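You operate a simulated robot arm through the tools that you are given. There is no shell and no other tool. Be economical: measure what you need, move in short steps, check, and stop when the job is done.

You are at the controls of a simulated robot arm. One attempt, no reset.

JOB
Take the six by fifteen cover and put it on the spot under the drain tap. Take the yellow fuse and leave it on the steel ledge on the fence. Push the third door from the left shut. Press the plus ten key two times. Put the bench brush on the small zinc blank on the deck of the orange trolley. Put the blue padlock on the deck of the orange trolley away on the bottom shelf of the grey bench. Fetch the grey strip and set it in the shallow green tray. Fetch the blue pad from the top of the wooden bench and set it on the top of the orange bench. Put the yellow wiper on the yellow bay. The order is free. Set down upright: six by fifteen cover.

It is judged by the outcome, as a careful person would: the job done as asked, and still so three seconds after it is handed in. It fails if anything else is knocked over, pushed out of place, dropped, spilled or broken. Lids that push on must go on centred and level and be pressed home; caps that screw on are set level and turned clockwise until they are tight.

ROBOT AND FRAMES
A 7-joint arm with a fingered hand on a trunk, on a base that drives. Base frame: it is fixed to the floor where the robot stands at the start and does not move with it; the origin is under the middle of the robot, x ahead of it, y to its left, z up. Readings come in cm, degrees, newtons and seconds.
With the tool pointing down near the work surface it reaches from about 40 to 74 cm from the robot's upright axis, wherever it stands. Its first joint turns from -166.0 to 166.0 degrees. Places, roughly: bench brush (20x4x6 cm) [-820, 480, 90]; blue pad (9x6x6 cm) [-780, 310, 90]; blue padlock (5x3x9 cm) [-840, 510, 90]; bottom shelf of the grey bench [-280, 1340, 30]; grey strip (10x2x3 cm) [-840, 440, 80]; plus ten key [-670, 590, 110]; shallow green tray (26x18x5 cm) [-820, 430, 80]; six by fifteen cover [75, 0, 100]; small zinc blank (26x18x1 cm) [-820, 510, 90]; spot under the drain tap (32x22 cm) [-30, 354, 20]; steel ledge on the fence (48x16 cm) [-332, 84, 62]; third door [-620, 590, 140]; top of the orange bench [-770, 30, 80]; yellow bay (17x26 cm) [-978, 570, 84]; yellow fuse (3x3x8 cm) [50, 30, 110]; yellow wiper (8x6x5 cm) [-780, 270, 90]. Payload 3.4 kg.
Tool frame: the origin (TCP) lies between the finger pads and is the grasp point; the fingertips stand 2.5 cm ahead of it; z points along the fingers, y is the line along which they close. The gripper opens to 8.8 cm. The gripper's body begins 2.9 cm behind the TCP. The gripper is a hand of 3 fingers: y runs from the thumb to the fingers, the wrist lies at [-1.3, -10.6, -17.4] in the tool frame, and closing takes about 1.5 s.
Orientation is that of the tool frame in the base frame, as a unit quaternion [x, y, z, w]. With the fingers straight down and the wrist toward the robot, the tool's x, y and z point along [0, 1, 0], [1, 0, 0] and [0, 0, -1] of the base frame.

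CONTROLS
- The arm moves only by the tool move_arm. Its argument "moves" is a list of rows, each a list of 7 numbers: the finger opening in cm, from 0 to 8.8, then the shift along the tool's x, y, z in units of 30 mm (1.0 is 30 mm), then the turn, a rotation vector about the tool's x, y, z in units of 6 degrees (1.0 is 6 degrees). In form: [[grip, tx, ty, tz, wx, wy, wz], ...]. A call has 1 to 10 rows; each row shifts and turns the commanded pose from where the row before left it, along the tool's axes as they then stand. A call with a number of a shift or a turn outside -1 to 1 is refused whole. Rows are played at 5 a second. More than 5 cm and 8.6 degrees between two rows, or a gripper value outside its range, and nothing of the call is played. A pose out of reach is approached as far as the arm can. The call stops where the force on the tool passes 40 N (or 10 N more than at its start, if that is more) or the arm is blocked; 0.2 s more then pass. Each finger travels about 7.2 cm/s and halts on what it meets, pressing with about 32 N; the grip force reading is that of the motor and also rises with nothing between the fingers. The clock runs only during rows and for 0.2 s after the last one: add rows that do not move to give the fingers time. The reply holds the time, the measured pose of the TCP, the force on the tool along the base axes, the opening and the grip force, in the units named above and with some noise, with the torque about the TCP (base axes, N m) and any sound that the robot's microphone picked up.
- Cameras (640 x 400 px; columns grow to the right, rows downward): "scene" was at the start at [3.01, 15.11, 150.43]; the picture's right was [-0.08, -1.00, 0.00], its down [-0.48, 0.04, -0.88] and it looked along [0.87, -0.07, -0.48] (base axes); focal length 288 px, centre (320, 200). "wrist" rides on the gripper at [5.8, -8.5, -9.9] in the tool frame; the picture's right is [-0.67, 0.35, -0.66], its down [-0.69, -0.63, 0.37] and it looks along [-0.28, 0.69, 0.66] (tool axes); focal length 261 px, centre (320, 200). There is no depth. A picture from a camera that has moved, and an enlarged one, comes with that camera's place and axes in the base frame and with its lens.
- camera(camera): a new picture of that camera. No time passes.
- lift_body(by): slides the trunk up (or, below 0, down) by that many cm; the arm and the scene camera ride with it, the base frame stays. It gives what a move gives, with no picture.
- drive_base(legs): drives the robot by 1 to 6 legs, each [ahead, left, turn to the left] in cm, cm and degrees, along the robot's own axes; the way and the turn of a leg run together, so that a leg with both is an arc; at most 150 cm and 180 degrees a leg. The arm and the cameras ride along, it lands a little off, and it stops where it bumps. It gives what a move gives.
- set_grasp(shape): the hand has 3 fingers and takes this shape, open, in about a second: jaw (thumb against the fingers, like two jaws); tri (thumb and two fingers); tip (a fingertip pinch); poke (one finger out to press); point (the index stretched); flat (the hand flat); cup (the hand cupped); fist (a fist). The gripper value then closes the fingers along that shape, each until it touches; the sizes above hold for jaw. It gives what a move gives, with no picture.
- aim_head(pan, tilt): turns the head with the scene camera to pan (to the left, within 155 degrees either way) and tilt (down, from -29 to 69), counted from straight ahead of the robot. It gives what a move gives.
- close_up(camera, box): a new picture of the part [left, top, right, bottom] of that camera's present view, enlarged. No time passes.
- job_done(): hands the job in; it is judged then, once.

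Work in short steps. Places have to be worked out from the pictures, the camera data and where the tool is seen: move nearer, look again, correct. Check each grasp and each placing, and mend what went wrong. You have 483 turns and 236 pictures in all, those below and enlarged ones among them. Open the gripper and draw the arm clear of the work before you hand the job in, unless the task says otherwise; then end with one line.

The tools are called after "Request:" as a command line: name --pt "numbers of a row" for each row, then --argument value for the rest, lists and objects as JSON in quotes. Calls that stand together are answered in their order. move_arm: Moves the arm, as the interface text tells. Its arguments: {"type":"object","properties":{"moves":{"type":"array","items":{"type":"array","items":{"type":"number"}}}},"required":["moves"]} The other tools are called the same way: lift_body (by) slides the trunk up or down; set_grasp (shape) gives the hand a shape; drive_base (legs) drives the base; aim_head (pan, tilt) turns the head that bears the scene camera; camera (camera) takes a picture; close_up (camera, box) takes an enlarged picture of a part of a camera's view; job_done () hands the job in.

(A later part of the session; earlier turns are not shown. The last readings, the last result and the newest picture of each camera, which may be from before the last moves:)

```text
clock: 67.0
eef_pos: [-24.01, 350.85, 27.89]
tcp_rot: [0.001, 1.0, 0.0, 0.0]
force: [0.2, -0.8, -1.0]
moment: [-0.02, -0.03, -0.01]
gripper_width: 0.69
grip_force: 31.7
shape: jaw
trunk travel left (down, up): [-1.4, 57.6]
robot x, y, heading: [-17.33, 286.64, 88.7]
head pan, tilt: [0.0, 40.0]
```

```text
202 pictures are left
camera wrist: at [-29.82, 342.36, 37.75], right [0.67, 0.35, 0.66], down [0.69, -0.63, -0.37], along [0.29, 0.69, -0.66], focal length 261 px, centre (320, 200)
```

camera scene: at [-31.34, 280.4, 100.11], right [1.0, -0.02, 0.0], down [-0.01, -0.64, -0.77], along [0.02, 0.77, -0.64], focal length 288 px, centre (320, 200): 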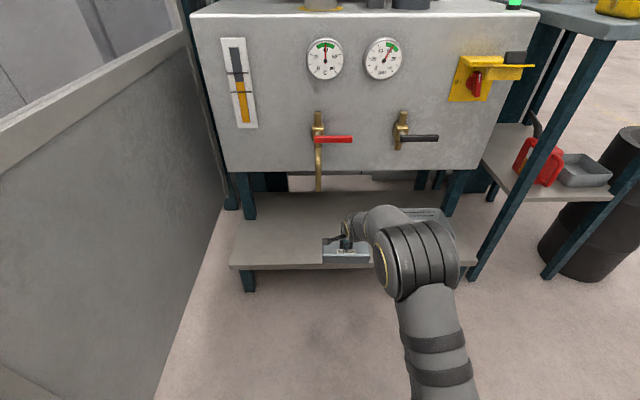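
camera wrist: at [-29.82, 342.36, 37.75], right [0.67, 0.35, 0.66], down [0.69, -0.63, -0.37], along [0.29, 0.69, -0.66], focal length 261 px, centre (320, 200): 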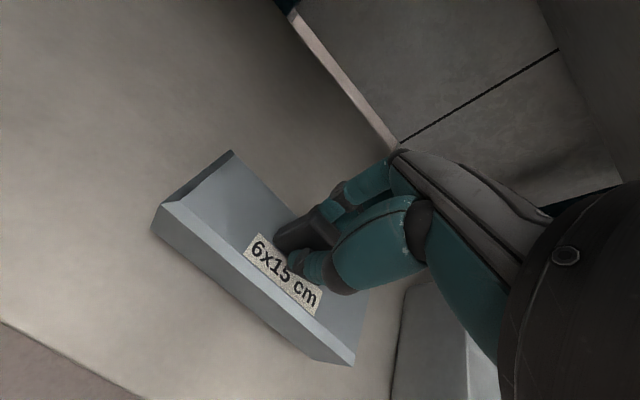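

Not yet in contact; continue with fine steps.

Request:
move_arm --pt "0 0 0 0.1 0 0 0" --pt "0 0 0 0.1 0 0 0" --pt "0 0 0 0 0 0 0"

Request:
move_arm --pt "0 0 0 0.08 0 0 0" --pt "0 0 0 0 0 0 0"

Request:
move_arm --pt "0 0 0 0.08 0 0 0" --pt "0 0 0 0 0 0 0"

```text
clock: 67.8
eef_pos: [-24.09, 350.97, 27.24]
tcp_rot: [-0.001, 1.0, 0.0, 0.0]
force: [-0.3, -0.8, -0.6]
moment: [0.0, 0.01, 0.01]
gripper_width: 0.7
grip_force: 32.2
shape: jaw
trunk travel left (down, up): [-1.4, 57.6]
robot x, y, heading: [-17.26, 286.33, 88.5]
head pan, tilt: [0.0, 40.0]
```

```text
clock: 68.4
eef_pos: [-24.03, 350.98, 27.04]
tcp_rot: [0.0, 1.0, 0.001, 0.0]
force: [-0.7, -2.8, 5.5]
moment: [0.02, -0.04, 0.03]
gripper_width: 0.7
grip_force: 32.0
shape: jaw
trunk travel left (down, up): [-1.4, 57.6]
robot x, y, heading: [-17.34, 286.76, 88.7]
head pan, tilt: [0.0, 40.0]
```

```text
clock: 69.0
eef_pos: [-24.01, 351.0, 26.92]
tcp_rot: [0.0, 1.0, 0.002, 0.0]
force: [1.1, -4.3, 15.4]
moment: [-0.01, -0.02, 0.0]
gripper_width: 0.71
grip_force: 31.8
shape: jaw
trunk travel left (down, up): [-1.4, 57.6]
robot x, y, heading: [-17.36, 286.65, 88.7]
head pan, tilt: [0.0, 40.0]
```

Contact (force up to 15 N). Back off 0.15 cm, open gently, then raise.

Request:
move_arm --pt "0 0 0 -0.05 0 0 0" --pt "1.5 0 0 0 0 0 0" --pt "3 0 0 0 0 0 0" --pt "3.5 0 0 0 0 0 0" --pt "3.5 0 0 -0.5 0 0 0" --pt "3.5 0 0 -1 0 0 0" --pt "3.5 0 0 -1 0 0 0" --pt "3.5 0 0 0 0 0 0"

Request:
camera --camera "wrist"

Request:
camera --camera "scene"

```text
clock: 70.8
eef_pos: [-24.04, 350.92, 34.38]
tcp_rot: [0.0, 1.0, 0.0, 0.0]
force: [-0.1, 1.3, 0.6]
moment: [-0.03, -0.03, -0.03]
gripper_width: 3.47
grip_force: 0.0
shape: jaw
trunk travel left (down, up): [-1.4, 57.6]
robot x, y, heading: [-17.34, 286.54, 88.9]
head pan, tilt: [0.0, 40.0]
```

```text
201 pictures are left
camera wrist: at [-29.84, 342.39, 44.35], right [0.67, 0.35, 0.66], down [0.69, -0.63, -0.37], along [0.29, 0.69, -0.66], focal length 261 px, centre (320, 200)
```

wrist: 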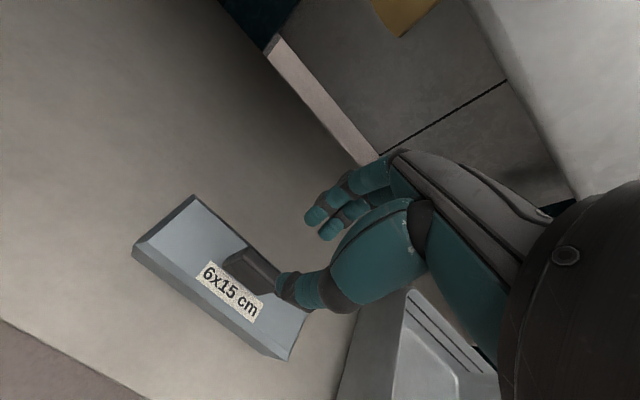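

```text
200 pictures are left
camera scene: at [-33.12, 289.54, 100.1], right [1.0, -0.02, 0.0], down [-0.01, -0.64, -0.77], along [0.02, 0.77, -0.64], focal length 288 px, centre (320, 200)
```

scene: 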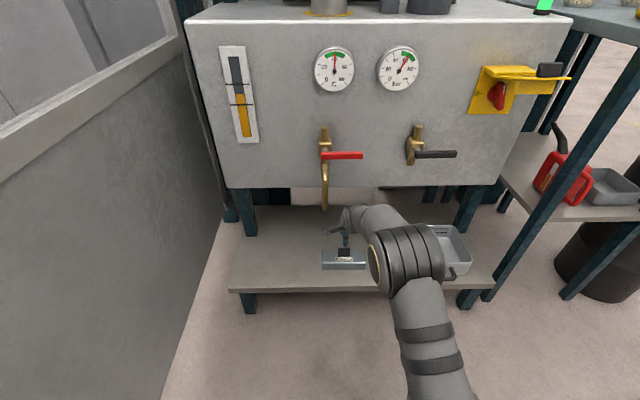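

Cover stands upright on the spot under the tap. Retreat straight back, then raise the arm.

Request:
drive_base --legs '[[-100, 0, 0]]'

Request:
move_arm --pt "8.8 0 -0.5 -1 0 0 0" --pt "8.8 0 -0.5 -1 0 0 0" --pt "8.8 0 -0.5 -1 0 0 0" --pt "8.8 0 -0.5 -1 0 0 0" --pt "8.8 0 -0.5 -1 0 0 0" --pt "8.8 0 -0.5 -1 0 0 0" --pt "8.8 0 -0.5 -1 0 0 0" --pt "8.8 0 -0.5 -1 0 0 0" --pt "8.8 0 -0.5 -1 0 0 0" --pt "8.8 0 -0.5 -1 0 0 0"

Request:
lift_body --by 40

Request:
lift_body --by 15

Request:
drive_base --legs '[[-100, 0, 0], [-88, 0, 0], [0, 0, -89]]'

Request:
camera --camera "scene"

```text
clock: 75.9
eef_pos: [-26.46, 250.86, 34.34]
tcp_rot: [-0.008, 1.0, 0.001, 0.0]
force: [-0.3, -0.2, 0.2]
moment: [0.02, 0.04, 0.0]
gripper_width: 3.48
grip_force: 0.0
shape: jaw
trunk travel left (down, up): [-1.4, 57.6]
robot x, y, heading: [-18.74, 186.83, 89.6]
head pan, tilt: [0.0, 40.0]
```

```text
clock: 78.1
eef_pos: [-26.36, 235.83, 64.4]
tcp_rot: [-0.008, 1.0, -0.001, 0.0]
force: [-0.6, -0.2, -0.8]
moment: [-0.03, 0.02, 0.0]
gripper_width: 8.76
grip_force: 0.0
shape: jaw
trunk travel left (down, up): [-1.4, 57.6]
robot x, y, heading: [-18.87, 186.67, 89.5]
head pan, tilt: [0.0, 40.0]
```

```text
clock: 82.0
eef_pos: [-26.42, 235.89, 104.34]
tcp_rot: [-0.008, 1.0, 0.0, 0.0]
force: [-0.2, 0.3, 0.7]
moment: [-0.03, -0.01, 0.0]
gripper_width: 8.78
grip_force: 0.1
shape: jaw
trunk travel left (down, up): [-41.4, 17.6]
robot x, y, heading: [-18.65, 186.72, 89.8]
head pan, tilt: [0.0, 40.0]
```

```text
clock: 83.7
eef_pos: [-26.48, 235.86, 119.34]
tcp_rot: [-0.008, 1.0, 0.0, 0.0]
force: [-0.9, -0.1, 0.4]
moment: [0.01, -0.01, -0.01]
gripper_width: 8.77
grip_force: 0.1
shape: jaw
trunk travel left (down, up): [-56.4, 2.6]
robot x, y, heading: [-18.61, 186.73, 89.7]
head pan, tilt: [0.0, 40.0]
```

```text
clock: 96.9
eef_pos: [26.4, 7.55, 119.27]
tcp_rot: [0.703, 0.711, 0.0, -0.001]
force: [0.4, -0.2, 0.2]
moment: [0.02, 0.02, -0.01]
gripper_width: 8.78
grip_force: 0.0
shape: jaw
trunk travel left (down, up): [-56.4, 2.6]
robot x, y, heading: [-22.82, 0.05, -0.8]
head pan, tilt: [0.0, 40.0]
```

```text
199 pictures are left
camera scene: at [-20.17, 15.95, 155.1], right [-0.01, -1.0, 0.0], down [-0.64, 0.01, -0.77], along [0.77, -0.01, -0.64], focal length 288 px, centre (320, 200)
```

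scene: 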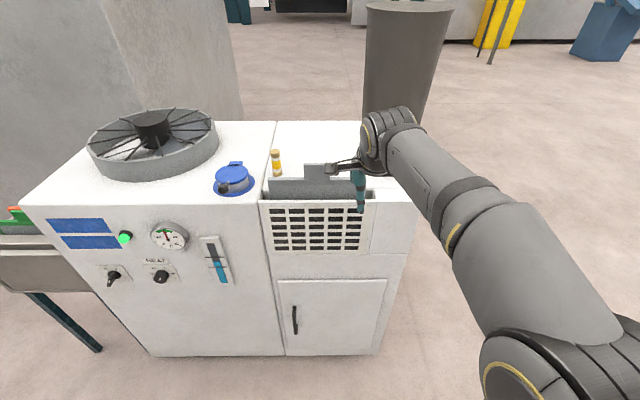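

Fuse estimated at about (52,28). Drive 20 cm ahead and bring the hand above it at z≈119.

Request:
drive_base --legs '[[20, 0, 0.8]]'

Request:
move_arm --pt "6.5 0.9 0.2 0 0 0 0" --pt "6.5 0.9 0.2 0 0 0 0" --pt "6.5 0.9 0.2 0 0 0 0" --pt "6.5 0.9 0.2 0 0 0 0" --pt "6.5 0.9 0.2 0 0 0 0" --pt "6.5 0.9 0.2 0 0 0 0" --pt "6.5 0.9 0.2 0 0 0 0" --pt "6.5 0.3 0.2 0 0 0 0" --pt "6.5 0 0 0 0 0 0"

Request:
camera --camera "scene"

Request:
camera --camera "wrist"

```text
clock: 98.5
eef_pos: [46.55, 8.52, 119.28]
tcp_rot: [0.696, 0.718, -0.001, 0.0]
force: [0.6, 0.4, -0.6]
moment: [-0.02, 0.02, 0.01]
gripper_width: 8.75
grip_force: 0.1
shape: jaw
trunk travel left (down, up): [-56.4, 2.6]
robot x, y, heading: [-3.02, -0.04, 0.4]
head pan, tilt: [0.0, 40.0]
```

```text
clock: 100.5
eef_pos: [50.46, 28.39, 119.5]
tcp_rot: [0.696, 0.718, 0.0, 0.0]
force: [-0.1, 0.0, -0.2]
moment: [-0.01, 0.04, 0.01]
gripper_width: 6.55
grip_force: 0.1
shape: jaw
trunk travel left (down, up): [-56.4, 2.6]
robot x, y, heading: [-2.64, 0.14, 0.4]
head pan, tilt: [0.0, 40.0]
```

```text
198 pictures are left
camera scene: at [-0.35, 15.95, 155.1], right [0.01, -1.0, 0.0], down [-0.64, 0.0, -0.77], along [0.77, 0.01, -0.64], focal length 288 px, centre (320, 200)
```

scene: 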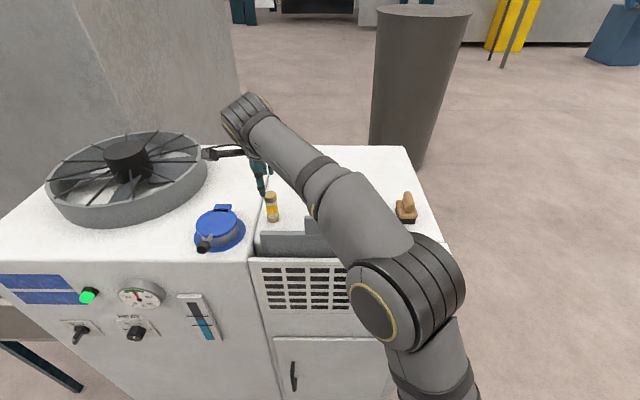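

```text
197 pictures are left
camera wrist: at [41.84, 33.85, 129.26], right [0.37, -0.66, 0.66], down [-0.61, -0.7, -0.37], along [0.7, -0.26, -0.66], focal length 261 px, centre (320, 200)
```

wrist: 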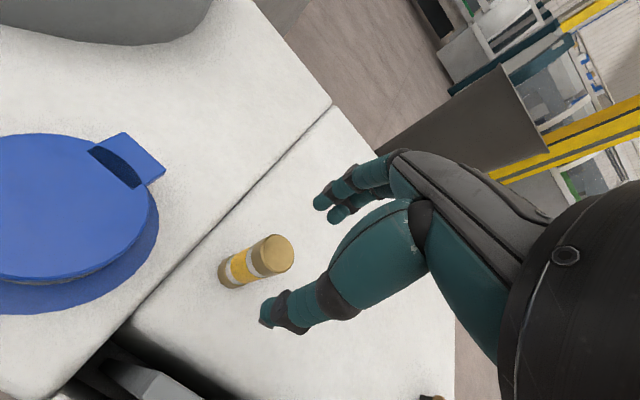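

Fuse top triangulates to (51.8,28.0,113). Align and lower by trunk 9.5 cm.

Request:
move_arm --pt "6.5 -0.14 0.44 0 0 0 0" --pt "6.5 0 0 0 0 0 0"

Request:
lift_body --by -4.5

Request:
camera --camera "wrist"

```text
clock: 101.1
eef_pos: [51.85, 27.96, 119.28]
tcp_rot: [0.697, 0.717, 0.0, 0.0]
force: [-0.3, 0.5, 0.1]
moment: [0.02, -0.03, 0.0]
gripper_width: 6.51
grip_force: 0.0
shape: jaw
trunk travel left (down, up): [-56.4, 2.6]
robot x, y, heading: [-2.94, 0.36, 0.3]
head pan, tilt: [0.0, 40.0]
```

```text
clock: 101.9
eef_pos: [51.78, 27.83, 114.72]
tcp_rot: [0.696, 0.718, 0.0, 0.0]
force: [0.5, 0.6, 0.5]
moment: [0.03, 0.01, 0.0]
gripper_width: 6.51
grip_force: 0.1
shape: jaw
trunk travel left (down, up): [-51.9, 7.1]
robot x, y, heading: [-2.77, 0.13, 0.6]
head pan, tilt: [0.0, 40.0]
```

```text
196 pictures are left
camera wrist: at [43.17, 33.43, 124.7], right [0.37, -0.66, 0.66], down [-0.61, -0.7, -0.37], along [0.7, -0.26, -0.66], focal length 261 px, centre (320, 200)
```

wrist: 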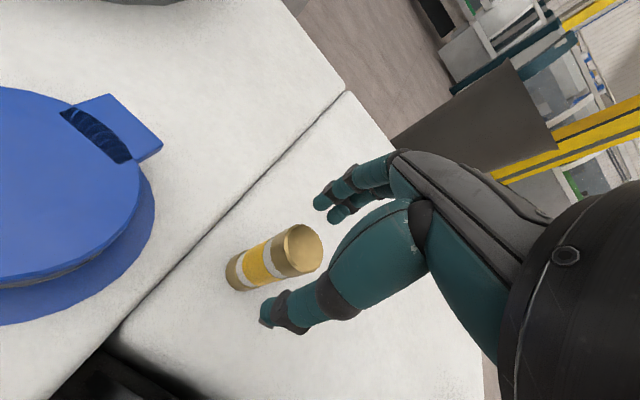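

Well aligned. Lower 5 cm more and close.

Request:
lift_body --by -5

Request:
move_arm --pt "4 0 0 0 0 0 0" --pt "2 0 0 0 0 0 0" --pt "0 0 0 0 0 0 0" --pt "0 0 0 0 0 0 0" --pt "0 0 0 0 0 0 0" --pt "0 0 0 0 0 0 0"

Request:
lift_body --by 12

Request:
camera --camera "wrist"

```text
clock: 102.9
eef_pos: [51.83, 27.8, 109.86]
tcp_rot: [0.696, 0.718, 0.0, 0.0]
force: [0.5, -0.4, 0.8]
moment: [0.03, -0.01, -0.03]
gripper_width: 6.53
grip_force: 0.1
shape: jaw
trunk travel left (down, up): [-46.9, 12.1]
robot x, y, heading: [-2.82, -0.06, 0.3]
head pan, tilt: [0.0, 40.0]
```

```text
clock: 104.3
eef_pos: [51.98, 27.97, 109.84]
tcp_rot: [0.697, 0.717, 0.0, 0.0]
force: [0.8, -0.7, 0.0]
moment: [0.03, 0.03, -0.01]
gripper_width: 2.12
grip_force: 32.0
shape: jaw
trunk travel left (down, up): [-46.9, 12.1]
robot x, y, heading: [-2.59, -0.04, 0.6]
head pan, tilt: [0.0, 40.0]
```

```text
clock: 105.8
eef_pos: [51.84, 27.91, 121.68]
tcp_rot: [0.696, 0.718, 0.0, 0.0]
force: [-0.4, 0.2, -0.4]
moment: [0.01, 0.04, 0.01]
gripper_width: 2.11
grip_force: 31.3
shape: jaw
trunk travel left (down, up): [-58.9, 0.1]
robot x, y, heading: [-2.96, 0.29, 0.2]
head pan, tilt: [0.0, 40.0]
```

```text
195 pictures are left
camera wrist: at [43.19, 33.45, 131.68], right [0.37, -0.66, 0.66], down [-0.61, -0.7, -0.37], along [0.7, -0.27, -0.66], focal length 261 px, centre (320, 200)
```

wrist: 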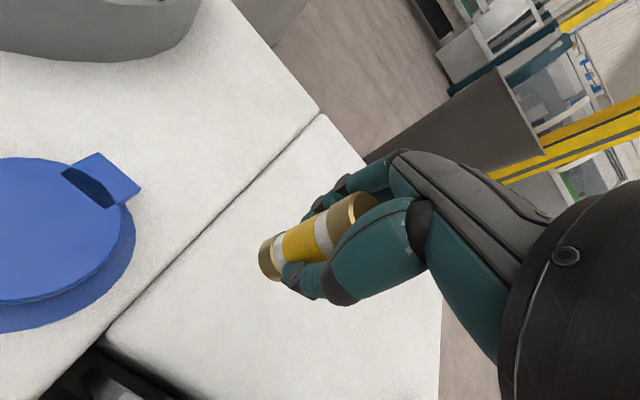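

Fuse held. Back away, turn to face the fence, and shift sideways along it towards the ledge at (-332,84).

Request:
drive_base --legs '[[-42, 0, 0], [0, 0, 90], [0, 140, 0]]'

Request:
aim_head --pan 50 --tilt 25

Request:
camera --camera "scene"

```text
clock: 118.6
eef_pos: [-209.24, 59.84, 121.7]
tcp_rot: [0.004, 1.0, 0.0, 0.0]
force: [0.4, -1.1, -0.6]
moment: [0.01, 0.02, 0.0]
gripper_width: 2.14
grip_force: 31.7
shape: jaw
trunk travel left (down, up): [-58.9, 0.1]
robot x, y, heading: [-183.42, 4.56, 88.3]
head pan, tilt: [0.0, 40.0]
```

```text
clock: 119.8
eef_pos: [-209.4, 59.91, 121.7]
tcp_rot: [0.005, 1.0, 0.0, -0.001]
force: [0.2, -0.7, -0.6]
moment: [-0.03, 0.05, 0.01]
gripper_width: 2.12
grip_force: 31.8
shape: jaw
trunk travel left (down, up): [-58.9, 0.1]
robot x, y, heading: [-183.51, 4.68, 88.1]
head pan, tilt: [50.0, 25.0]
```

```text
194 pictures are left
camera scene: at [-206.51, 4.99, 159.93], right [0.67, 0.75, 0.0], down [0.32, -0.28, -0.91], along [-0.68, 0.6, -0.42], focal length 288 px, centre (320, 200)
```

scene: 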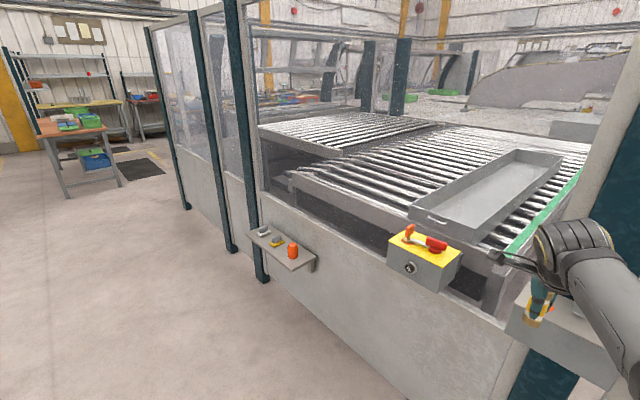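

Ledge found: x from -358 to -307, front edge y≈77, z≈62. Zoom to see what lies on it.

Request:
close_up --camera "scene" --box '[220, 200, 340, 290]'

```text
4.44 times, centred on (280, 245) of scene
camera zoom: at [-206.51, 4.99, 159.93], right [0.67, 0.75, 0.0], down [0.32, -0.28, -0.91], along [-0.68, 0.6, -0.42], focal length 1282 px, centre (498, 0)
```

zoom: 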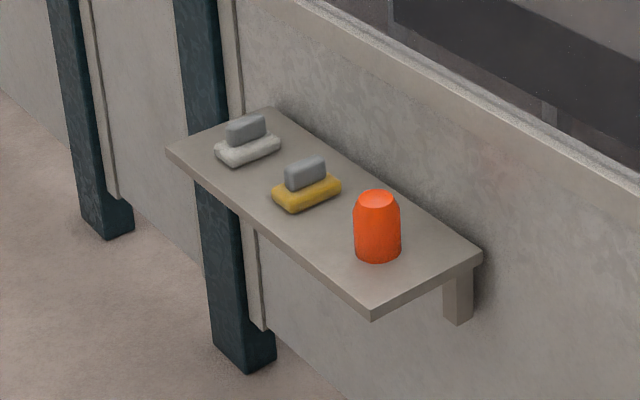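

The gap between the orange cup (-317) and the yellow wiper (-334) centres on x≈-325; I'll stand the fuse there. Shift left 115 cm and lower the trunk.

Request:
drive_base --legs '[[0, 115.5, 1.5]]'

Request:
lift_body --by -40

Request:
aim_head --pan 10 --tilt 45

Request:
camera --camera "scene"

Request:
camera --camera "wrist"

```text
clock: 125.6
eef_pos: [-323.55, 63.19, 121.71]
tcp_rot: [0.003, 1.0, 0.0, 0.0]
force: [0.5, -0.3, 0.0]
moment: [0.02, 0.01, 0.03]
gripper_width: 2.12
grip_force: 32.0
shape: jaw
trunk travel left (down, up): [-58.9, 0.1]
robot x, y, heading: [-297.73, 7.48, 88.6]
head pan, tilt: [50.0, 25.0]
```

```text
clock: 129.5
eef_pos: [-323.53, 63.17, 81.78]
tcp_rot: [0.003, 1.0, 0.0, 0.0]
force: [0.2, 0.2, -0.3]
moment: [0.0, -0.02, -0.01]
gripper_width: 2.12
grip_force: 31.8
shape: jaw
trunk travel left (down, up): [-18.9, 40.1]
robot x, y, heading: [-297.24, 7.24, 88.4]
head pan, tilt: [50.0, 25.0]
```

```text
clock: 130.5
eef_pos: [-323.66, 63.13, 81.71]
tcp_rot: [0.003, 1.0, 0.0, 0.0]
force: [-0.6, 0.2, -0.7]
moment: [-0.01, 0.0, 0.0]
gripper_width: 2.09
grip_force: 32.4
shape: jaw
trunk travel left (down, up): [-18.9, 40.1]
robot x, y, heading: [-297.83, 7.66, 88.2]
head pan, tilt: [10.0, 45.0]
```

```text
192 pictures are left
camera scene: at [-314.84, 10.17, 116.88], right [0.99, 0.15, 0.0], down [0.1, -0.7, -0.71], along [-0.1, 0.7, -0.71], focal length 288 px, centre (320, 200)
```

scene: 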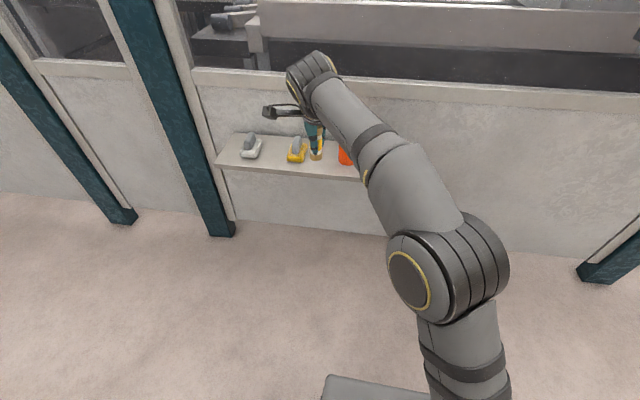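

```text
191 pictures are left
camera wrist: at [-329.39, 54.63, 91.69], right [0.67, 0.35, 0.66], down [0.68, -0.63, -0.37], along [0.29, 0.69, -0.66], focal length 261 px, centre (320, 200)
```

wrist: 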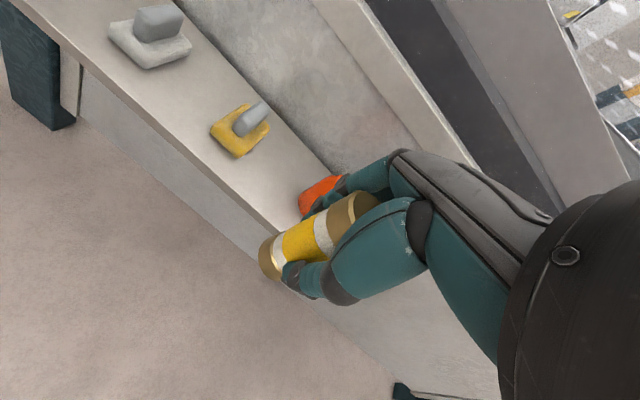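

Request:
close_up --camera "wrist" --box '[60, 20, 380, 300]'

Request:
close_up --camera "scene" --box '[200, 90, 400, 200]'

```text
1.43 times, centred on (220, 160) of wrist
camera zoom: at [-329.39, 54.63, 91.69], right [0.67, 0.35, 0.66], down [0.68, -0.63, -0.37], along [0.29, 0.69, -0.66], focal length 372 px, centre (463, 257)
```

zoom: 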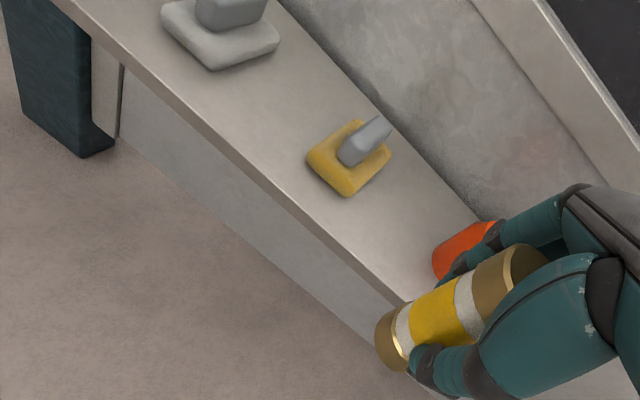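

```text
3.20 times, centred on (300, 145) of scene
camera zoom: at [-314.84, 10.17, 116.88], right [0.99, 0.15, 0.0], down [0.1, -0.7, -0.71], along [-0.1, 0.7, -0.71], focal length 923 px, centre (384, 376)
```

zoom: 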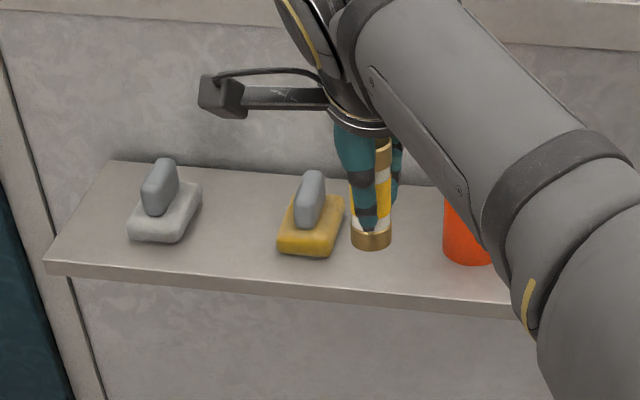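

Ledge top z≈61.3, front edge y≈76. Drive 10 cm ahead, then arm to (-325.3, 82) and down to z≈69.

Request:
drive_base --legs '[[10, 0, 0]]'

Request:
move_arm --pt "0 0.3 0.9 0 0 0 0" --pt "0 0.27 0.9 0 0 0 0" --pt "0 0 0.9 0 0 0 0" --pt "0 0 0 0 0 0 0"

```text
clock: 131.7
eef_pos: [-323.25, 73.12, 81.67]
tcp_rot: [0.003, 1.0, -0.001, 0.0]
force: [-0.6, 0.2, 0.1]
moment: [-0.05, 0.02, 0.01]
gripper_width: 2.1
grip_force: 31.6
shape: jaw
trunk travel left (down, up): [-18.9, 40.1]
robot x, y, heading: [-297.27, 17.83, 88.1]
head pan, tilt: [10.0, 45.0]
```

```text
clock: 132.7
eef_pos: [-323.76, 78.44, 80.54]
tcp_rot: [0.004, 1.0, 0.001, 0.0]
force: [-0.9, -0.4, -0.7]
moment: [0.01, -0.02, 0.03]
gripper_width: 2.1
grip_force: 32.1
shape: jaw
out of reach, approached as far as the arm can: row 2, 3
trunk travel left (down, up): [-18.9, 40.1]
robot x, y, heading: [-297.49, 17.6, 88.4]
head pan, tilt: [10.0, 45.0]
```

Slightly beyond reach here; take the command back and drive 5 cm ahead and 1 left instead.

Request:
move_arm --pt "0 0 -0.8 0 0 0 0" --pt "0 0 -0.6 0 0 0 0" --pt "0 0 0 0 0 0 0"

Request:
drive_base --legs '[[5.5, 1, 0]]'

Request:
camera --camera "wrist"

Request:
close_up --camera "scene" --box '[200, 70, 400, 200]'

```text
clock: 133.5
eef_pos: [-323.78, 74.12, 80.63]
tcp_rot: [0.004, 1.0, 0.0, 0.0]
force: [0.2, 1.3, -0.2]
moment: [0.02, 0.02, -0.02]
gripper_width: 2.12
grip_force: 32.5
shape: jaw
trunk travel left (down, up): [-18.9, 40.1]
robot x, y, heading: [-297.36, 17.48, 88.3]
head pan, tilt: [10.0, 45.0]
```

```text
clock: 134.4
eef_pos: [-324.59, 79.68, 80.68]
tcp_rot: [0.004, 1.0, 0.0, 0.0]
force: [-1.3, 0.5, 0.5]
moment: [-0.01, 0.02, 0.03]
gripper_width: 2.12
grip_force: 31.6
shape: jaw
trunk travel left (down, up): [-18.9, 40.1]
robot x, y, heading: [-298.19, 23.04, 88.2]
head pan, tilt: [10.0, 45.0]
```

```text
188 pictures are left
camera wrist: at [-330.45, 71.23, 90.65], right [0.67, 0.34, 0.66], down [0.68, -0.63, -0.37], along [0.29, 0.69, -0.66], focal length 261 px, centre (320, 200)
```

wrist: 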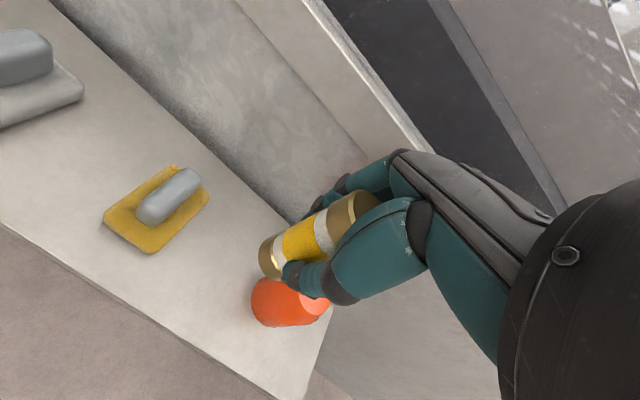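

```text
3.08 times, centred on (300, 135) of scene
camera zoom: at [-315.38, 25.63, 116.88], right [0.99, 0.14, 0.0], down [0.1, -0.7, -0.71], along [-0.1, 0.7, -0.71], focal length 888 px, centre (382, 400)
```

zoom: 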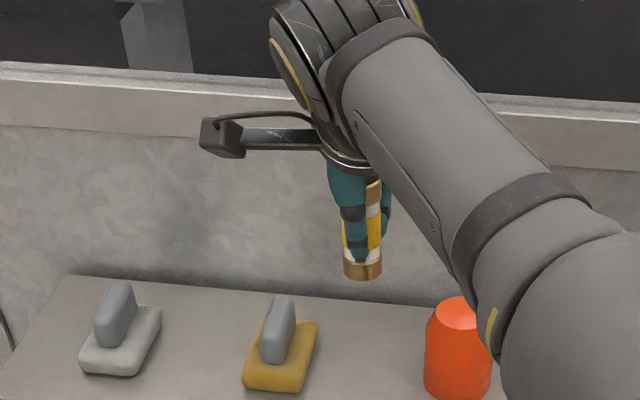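

Gap spans -330 to -319, hand is at -324.6. Forward 1.5 cm, and lower by trunk 11 cm.

Request:
move_arm --pt "0 0 0.5 0 0 0 0" --pt "0 0 0 0 0 0 0"

Request:
lift_body --by -11

Request:
camera --camera "wrist"

Request:
close_up --camera "scene" --box '[200, 70, 400, 200]'

```text
clock: 135.0
eef_pos: [-324.64, 81.21, 80.73]
tcp_rot: [0.004, 1.0, 0.0, 0.0]
force: [0.1, 0.5, -0.2]
moment: [-0.06, 0.01, 0.01]
gripper_width: 2.1
grip_force: 32.3
shape: jaw
trunk travel left (down, up): [-18.9, 40.1]
robot x, y, heading: [-298.26, 23.56, 88.2]
head pan, tilt: [10.0, 45.0]
```

```text
clock: 136.4
eef_pos: [-324.57, 81.19, 69.76]
tcp_rot: [0.003, 1.0, 0.0, 0.0]
force: [0.3, 1.1, -0.7]
moment: [-0.01, -0.02, -0.03]
gripper_width: 2.08
grip_force: 31.7
shape: jaw
trunk travel left (down, up): [-7.9, 51.1]
robot x, y, heading: [-298.07, 23.34, 88.1]
head pan, tilt: [10.0, 45.0]
```

```text
186 pictures are left
camera wrist: at [-330.48, 72.72, 79.62], right [0.67, 0.34, 0.66], down [0.68, -0.64, -0.37], along [0.29, 0.69, -0.66], focal length 261 px, centre (320, 200)
```

wrist: 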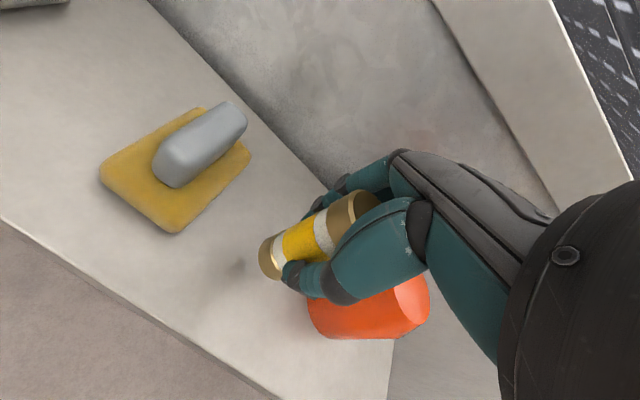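

```text
3.08 times, centred on (300, 135) of scene
camera zoom: at [-315.39, 25.65, 105.88], right [0.99, 0.14, 0.0], down [0.1, -0.7, -0.71], along [-0.1, 0.7, -0.71], focal length 888 px, centre (382, 400)
```

zoom: 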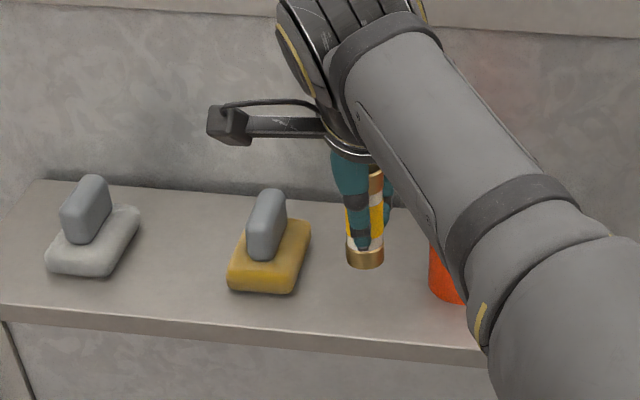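

Clear between the neighbours. Lower in small steps to contact (expected z≈66.3).

Request:
move_arm --pt "0 0 0 0.3 0 0 0" --pt "0 0 0 0.3 0 0 0" --pt "0 0 0 0.3 0 0 0" --pt "0 0 0 0 0 0 0"

Request:
move_arm --pt "0 0 0 0.1 0 0 0" --pt "0 0 0 0 0 0 0"

Request:
move_arm --pt "0 0 0 0.1 0 0 0" --pt "0 0 0 0 0 0 0"

```text
clock: 137.4
eef_pos: [-324.64, 81.15, 66.89]
tcp_rot: [0.003, 1.0, 0.0, 0.0]
force: [-0.1, 0.6, -0.6]
moment: [-0.02, 0.0, 0.0]
gripper_width: 2.06
grip_force: 32.7
shape: jaw
trunk travel left (down, up): [-7.9, 51.1]
robot x, y, heading: [-298.1, 23.17, 88.6]
head pan, tilt: [10.0, 45.0]
```

```text
clock: 138.1
eef_pos: [-324.51, 81.21, 66.64]
tcp_rot: [0.004, 1.0, 0.0, 0.0]
force: [0.0, -0.5, -0.1]
moment: [0.01, -0.02, -0.03]
gripper_width: 2.07
grip_force: 32.2
shape: jaw
trunk travel left (down, up): [-7.9, 51.1]
robot x, y, heading: [-297.95, 22.72, 88.2]
head pan, tilt: [10.0, 45.0]
```

```text
clock: 138.7
eef_pos: [-324.44, 81.23, 66.62]
tcp_rot: [0.004, 1.0, 0.002, -0.001]
force: [1.3, 1.7, 13.4]
moment: [0.14, 0.01, 0.03]
gripper_width: 2.18
grip_force: 32.2
shape: jaw
trunk travel left (down, up): [-7.9, 51.1]
robot x, y, heading: [-298.11, 23.2, 88.2]
head pan, tilt: [10.0, 45.0]
```

Contact. Relieve slightly, open to 4.5, and rise by 10 cm.

Request:
move_arm --pt "0 0 0 -0.07 0 0 0" --pt "0 0 0 0 0 0 0" --pt "2.6 0 0 0 0 0 0" --pt "3.4 0 0 0 0 0 0" --pt "4.2 0 0 0 0 0 0" --pt "4.5 0 0 0 0 0 0" --pt "4.5 0 0 -0.6 0 0 0" --pt "4.5 0 0 -1 0 0 0" --pt "4.5 0 0 -1 0 0 0" --pt "4.5 0 0 0 0 0 0"

Request:
camera --camera "wrist"

Request:
close_up --camera "scene" --box '[200, 70, 400, 200]'

```text
clock: 140.8
eef_pos: [-324.45, 80.89, 74.13]
tcp_rot: [0.002, 1.0, -0.001, 0.0]
force: [0.3, -0.7, -0.4]
moment: [-0.02, 0.06, 0.02]
gripper_width: 4.47
grip_force: 0.1
shape: jaw
out of reach, approached as far as the arm can: row 9
trunk travel left (down, up): [-7.9, 51.1]
robot x, y, heading: [-298.05, 22.91, 88.4]
head pan, tilt: [10.0, 45.0]
```

```text
184 pictures are left
camera wrist: at [-330.28, 72.38, 84.03], right [0.67, 0.34, 0.66], down [0.68, -0.64, -0.36], along [0.29, 0.69, -0.66], focal length 261 px, centre (320, 200)
```

wrist: 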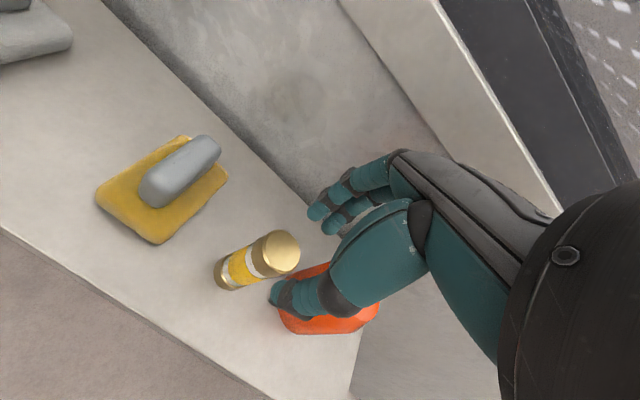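

```text
3.08 times, centred on (300, 135) of scene
camera zoom: at [-315.38, 25.64, 105.88], right [0.99, 0.14, 0.0], down [0.1, -0.7, -0.71], along [-0.1, 0.7, -0.71], focal length 888 px, centre (382, 400)
```

zoom: 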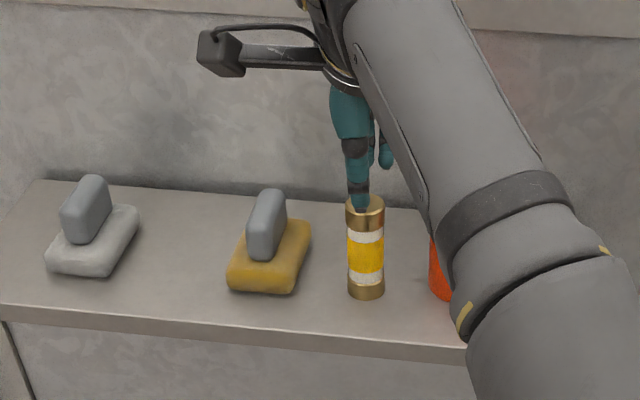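

Fuse stands on the ledge. Rise, back off and travel left (–x) past the fence to scout.

Request:
lift_body --by 20

Request:
drive_base --legs '[[-35, 0, 2], [0, 150, 0], [0, 150, 0]]'

Request:
aim_head --pan 60 --tilt 20

Request:
camera --camera "scene"

Request:
aim_head --pan 20 --tilt 15

Request:
camera --camera "scene"

```text
clock: 143.0
eef_pos: [-324.36, 80.94, 94.13]
tcp_rot: [0.004, 1.0, 0.0, 0.0]
force: [0.4, -0.5, -0.2]
moment: [0.02, -0.01, -0.02]
gripper_width: 4.47
grip_force: 0.1
shape: jaw
trunk travel left (down, up): [-27.9, 31.1]
robot x, y, heading: [-298.31, 23.19, 88.3]
head pan, tilt: [10.0, 45.0]
```

```text
clock: 159.3
eef_pos: [-624.86, 45.04, 94.12]
tcp_rot: [-0.006, 1.0, 0.0, 0.001]
force: [0.3, -0.2, 0.0]
moment: [-0.02, -0.05, -0.01]
gripper_width: 4.45
grip_force: 0.0
shape: jaw
trunk travel left (down, up): [-27.9, 31.1]
robot x, y, heading: [-597.61, -12.15, 89.5]
head pan, tilt: [10.0, 45.0]
```

```text
clock: 160.5
eef_pos: [-624.96, 44.9, 94.18]
tcp_rot: [-0.005, 1.0, 0.0, 0.001]
force: [-0.3, -0.1, -0.5]
moment: [0.0, -0.01, -0.01]
gripper_width: 4.47
grip_force: 0.0
shape: jaw
trunk travel left (down, up): [-27.9, 31.1]
robot x, y, heading: [-597.45, -12.38, 89.4]
head pan, tilt: [60.0, 20.0]
```

```text
182 pictures are left
camera scene: at [-621.5, -13.35, 129.74], right [0.51, 0.86, 0.0], down [0.29, -0.17, -0.94], along [-0.81, 0.48, -0.34], focal length 288 px, centre (320, 200)
```

scene: 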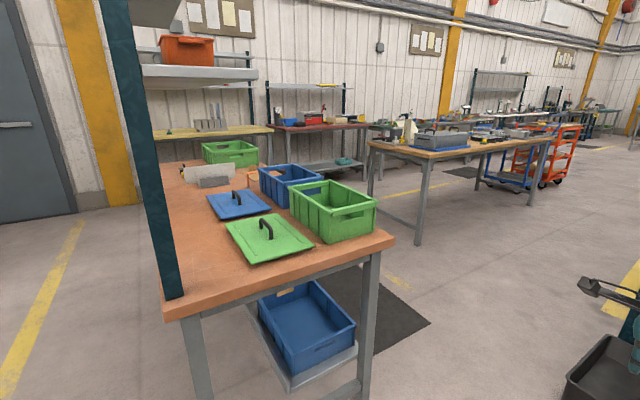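

```text
clock: 161.6
eef_pos: [-624.98, 45.04, 94.08]
tcp_rot: [-0.006, 1.0, 0.0, 0.0]
force: [-0.7, -0.5, -1.3]
moment: [-0.01, -0.01, 0.0]
gripper_width: 4.46
grip_force: 0.1
shape: jaw
trunk travel left (down, up): [-27.9, 31.1]
robot x, y, heading: [-597.21, -12.57, 89.3]
head pan, tilt: [20.0, 15.0]
```

```text
181 pictures are left
camera scene: at [-616.6, -9.29, 130.56], right [0.94, 0.33, 0.0], down [0.09, -0.24, -0.97], along [-0.32, 0.91, -0.26], focal length 288 px, centre (320, 200)
```

scene: 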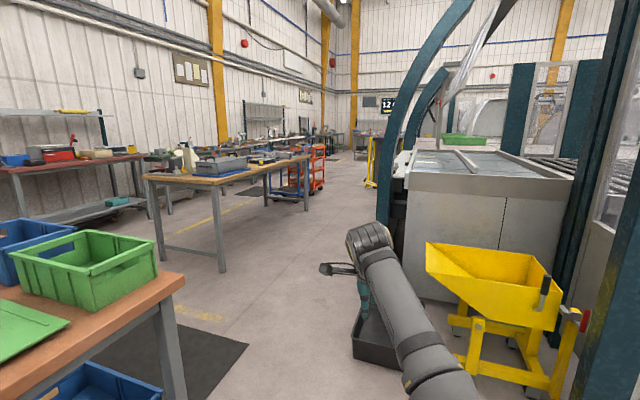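

Orange bench is on my left, its corner near (-687,56); a black tray lies on the floor near (-641,133). I raise the trunk and thread between them stepwise.

Request:
lift_body --by 28

Request:
drive_base --legs '[[0, 43, 0], [70, 0, 0]]'

Request:
aim_head --pan 40 --tilt 45

Request:
camera --camera "scene"

Request:
aim_head --pan 0 --tilt 45

Request:
camera --camera "scene"

```text
clock: 164.4
eef_pos: [-624.99, 45.0, 122.09]
tcp_rot: [-0.006, 1.0, -0.001, 0.0]
force: [0.0, 0.4, -0.1]
moment: [0.01, 0.02, 0.0]
gripper_width: 4.46
grip_force: 0.1
shape: jaw
trunk travel left (down, up): [-55.9, 3.1]
robot x, y, heading: [-597.68, -12.42, 89.4]
head pan, tilt: [20.0, 15.0]
```

```text
clock: 170.4
eef_pos: [-666.6, 115.72, 122.06]
tcp_rot: [-0.007, 1.0, 0.0, 0.0]
force: [0.2, 0.3, -0.8]
moment: [-0.04, 0.01, 0.02]
gripper_width: 4.45
grip_force: 0.2
shape: jaw
trunk travel left (down, up): [-55.9, 3.1]
robot x, y, heading: [-639.08, 58.86, 89.7]
head pan, tilt: [20.0, 15.0]
```

```text
clock: 171.4
eef_pos: [-666.68, 115.77, 122.07]
tcp_rot: [-0.007, 1.0, 0.0, 0.0]
force: [0.8, -0.2, -0.8]
moment: [0.02, -0.04, -0.01]
gripper_width: 4.48
grip_force: 0.0
shape: jaw
trunk travel left (down, up): [-55.9, 3.1]
robot x, y, heading: [-639.27, 58.4, 89.6]
head pan, tilt: [40.0, 45.0]
```

```text
180 pictures are left
camera scene: at [-660.19, 58.99, 153.88], right [0.77, 0.64, 0.0], down [0.45, -0.54, -0.71], along [-0.45, 0.55, -0.71], focal length 288 px, centre (320, 200)
```

scene: 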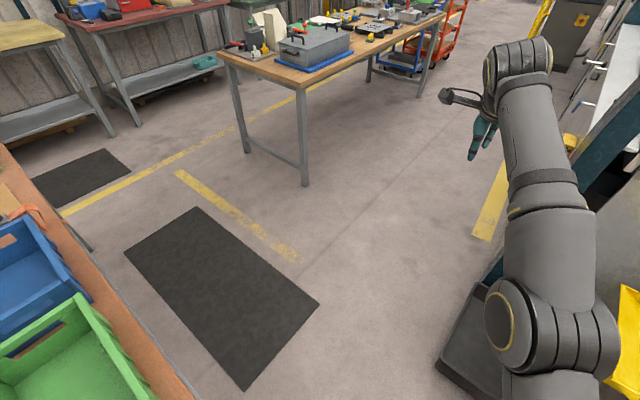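

```text
clock: 172.5
eef_pos: [-666.56, 115.79, 122.03]
tcp_rot: [-0.008, 1.0, 0.0, 0.0]
force: [0.1, -0.1, -0.3]
moment: [-0.01, -0.02, -0.01]
gripper_width: 4.45
grip_force: 0.0
shape: jaw
trunk travel left (down, up): [-55.9, 3.1]
robot x, y, heading: [-639.12, 58.27, 89.8]
head pan, tilt: [0.0, 45.0]
```

```text
179 pictures are left
camera scene: at [-654.96, 60.85, 153.88], right [1.0, -0.01, 0.0], down [0.0, -0.71, -0.71], along [0.0, 0.71, -0.71], focal length 288 px, centre (320, 200)
```

scene: 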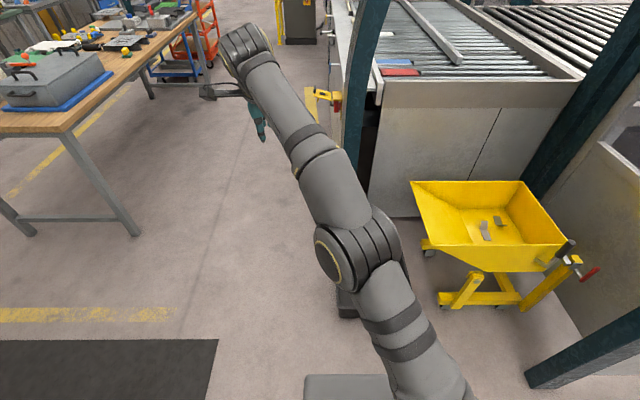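

Base is ~±22 wide and ±33 long. Go diagonally to (-664,90), left to -680, then ahead along the aisle to y≈300.

Request:
drive_base --legs '[[32, 24, 0], [0, 17, 0], [110, 10, 0], [100, 0, 0]]'

Request:
aim_head --pan 90 --tilt 35

Request:
camera --camera "scene"

Request:
aim_head --pan 30 --tilt 25

Request:
camera --camera "scene"

```text
clock: 186.3
eef_pos: [-716.86, 362.57, 122.07]
tcp_rot: [-0.014, 1.0, 0.0, -0.001]
force: [0.5, 0.7, -0.2]
moment: [0.02, -0.03, 0.01]
gripper_width: 4.48
grip_force: 0.0
shape: jaw
trunk travel left (down, up): [-55.9, 3.1]
robot x, y, heading: [-688.51, 305.5, 90.2]
head pan, tilt: [0.0, 45.0]
```

```text
clock: 187.9
eef_pos: [-716.74, 362.5, 122.19]
tcp_rot: [-0.014, 1.0, 0.0, 0.0]
force: [-1.0, -0.4, 0.8]
moment: [0.02, -0.03, 0.02]
gripper_width: 4.46
grip_force: 0.0
shape: jaw
trunk travel left (down, up): [-55.9, 3.1]
robot x, y, heading: [-688.55, 305.63, 90.4]
head pan, tilt: [90.0, 35.0]
```

```text
178 pictures are left
camera scene: at [-713.23, 299.56, 155.36], right [-0.01, 1.0, 0.0], down [0.57, 0.0, -0.82], along [-0.82, 0.0, -0.57], focal length 288 px, centre (320, 200)
```

scene: 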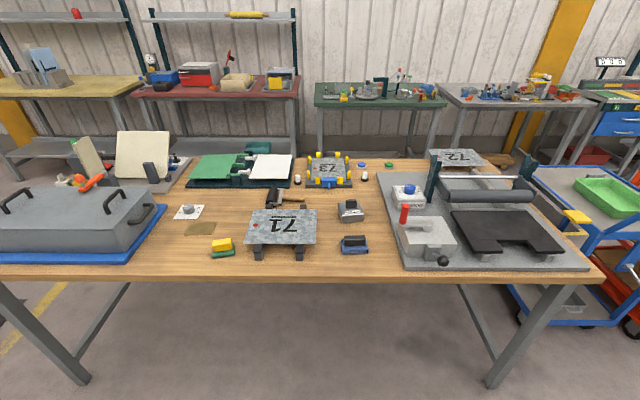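

```text
clock: 189.2
eef_pos: [-716.87, 362.5, 122.06]
tcp_rot: [-0.014, 1.0, 0.0, 0.0]
force: [0.4, 0.1, 0.3]
moment: [0.0, 0.02, 0.02]
gripper_width: 4.46
grip_force: 0.0
shape: jaw
trunk travel left (down, up): [-55.9, 3.1]
robot x, y, heading: [-688.28, 305.99, 90.1]
head pan, tilt: [30.0, 25.0]
```

```text
177 pictures are left
camera scene: at [-709.08, 307.56, 156.93], right [0.86, 0.51, 0.0], down [0.21, -0.36, -0.91], along [-0.46, 0.78, -0.42], focal length 288 px, centre (320, 200)
```

scene: 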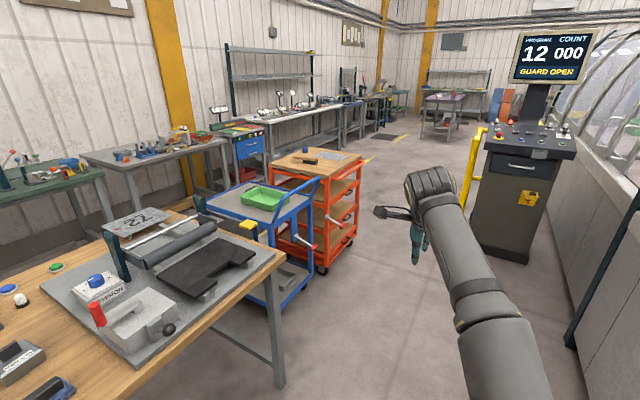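

Zoom on the wooden bench's items.

Request:
aim_head --pan 90 --tilt 40

Request:
close_up --camera "scene" --box '[150, 130, 400, 270]'

```text
clock: 190.5
eef_pos: [-716.85, 362.46, 122.07]
tcp_rot: [-0.014, 1.0, 0.0, 0.0]
force: [-0.3, 0.7, -0.7]
moment: [-0.02, 0.01, -0.03]
gripper_width: 4.48
grip_force: 0.0
shape: jaw
trunk travel left (down, up): [-55.9, 3.1]
robot x, y, heading: [-688.74, 305.39, 90.4]
head pan, tilt: [90.0, 40.0]
```

```text
2.56 times, centred on (275, 200) of scene
camera zoom: at [-712.92, 299.57, 154.61], right [-0.01, 1.0, 0.0], down [0.64, 0.0, -0.77], along [-0.77, 0.0, -0.64], focal length 739 px, centre (435, 200)
```

zoom: 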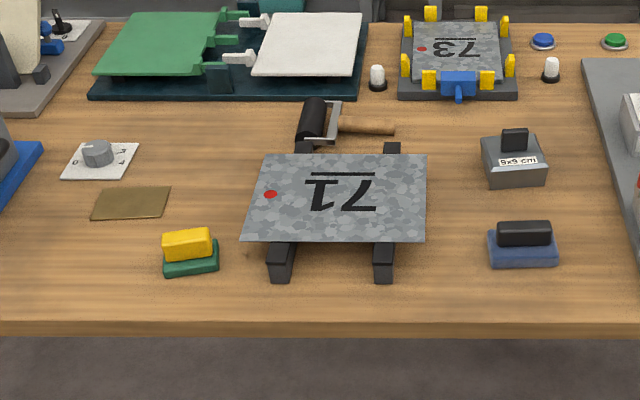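

Blue pad at ≈(-784.6,311.4), yellow wiper (yellow handle on green) at ≈(-783.4,266.8). Turn to face the bench and look again with the wrist over the pad.

Request:
drive_base --legs '[[0, 0, 90], [30, 0, 0]]'

Request:
aim_head --pan 0 --tilt 50

Request:
camera --camera "scene"

```text
clock: 196.3
eef_pos: [-776.46, 280.67, 121.95]
tcp_rot: [-0.703, 0.711, 0.0, 0.001]
force: [-1.4, -0.2, 0.2]
moment: [-0.01, -0.02, -0.02]
gripper_width: 4.49
grip_force: 0.0
shape: jaw
trunk travel left (down, up): [-55.9, 3.1]
robot x, y, heading: [-718.47, 306.99, 178.1]
head pan, tilt: [90.0, 40.0]
```

```text
clock: 197.9
eef_pos: [-776.28, 280.63, 122.06]
tcp_rot: [-0.703, 0.711, -0.001, 0.0]
force: [-0.1, -0.3, 0.1]
moment: [-0.01, 0.0, 0.01]
gripper_width: 4.48
grip_force: 0.1
shape: jaw
trunk travel left (down, up): [-55.9, 3.1]
robot x, y, heading: [-718.54, 306.85, 178.2]
head pan, tilt: [0.0, 50.0]
```

```text
175 pictures are left
camera scene: at [-720.77, 290.97, 153.19], right [0.03, 1.0, 0.0], down [0.77, -0.02, -0.64], along [-0.64, 0.02, -0.77], focal length 288 px, centre (320, 200)
```

scene: 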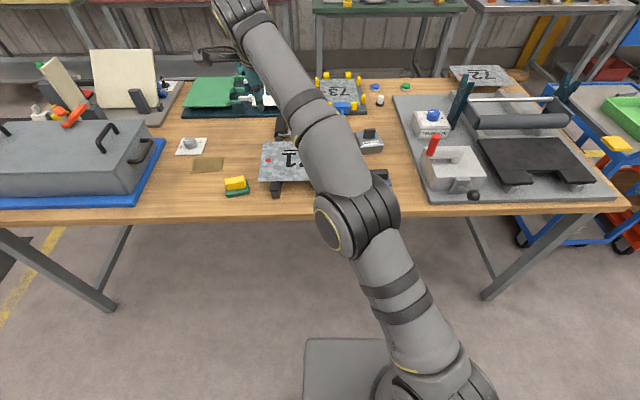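

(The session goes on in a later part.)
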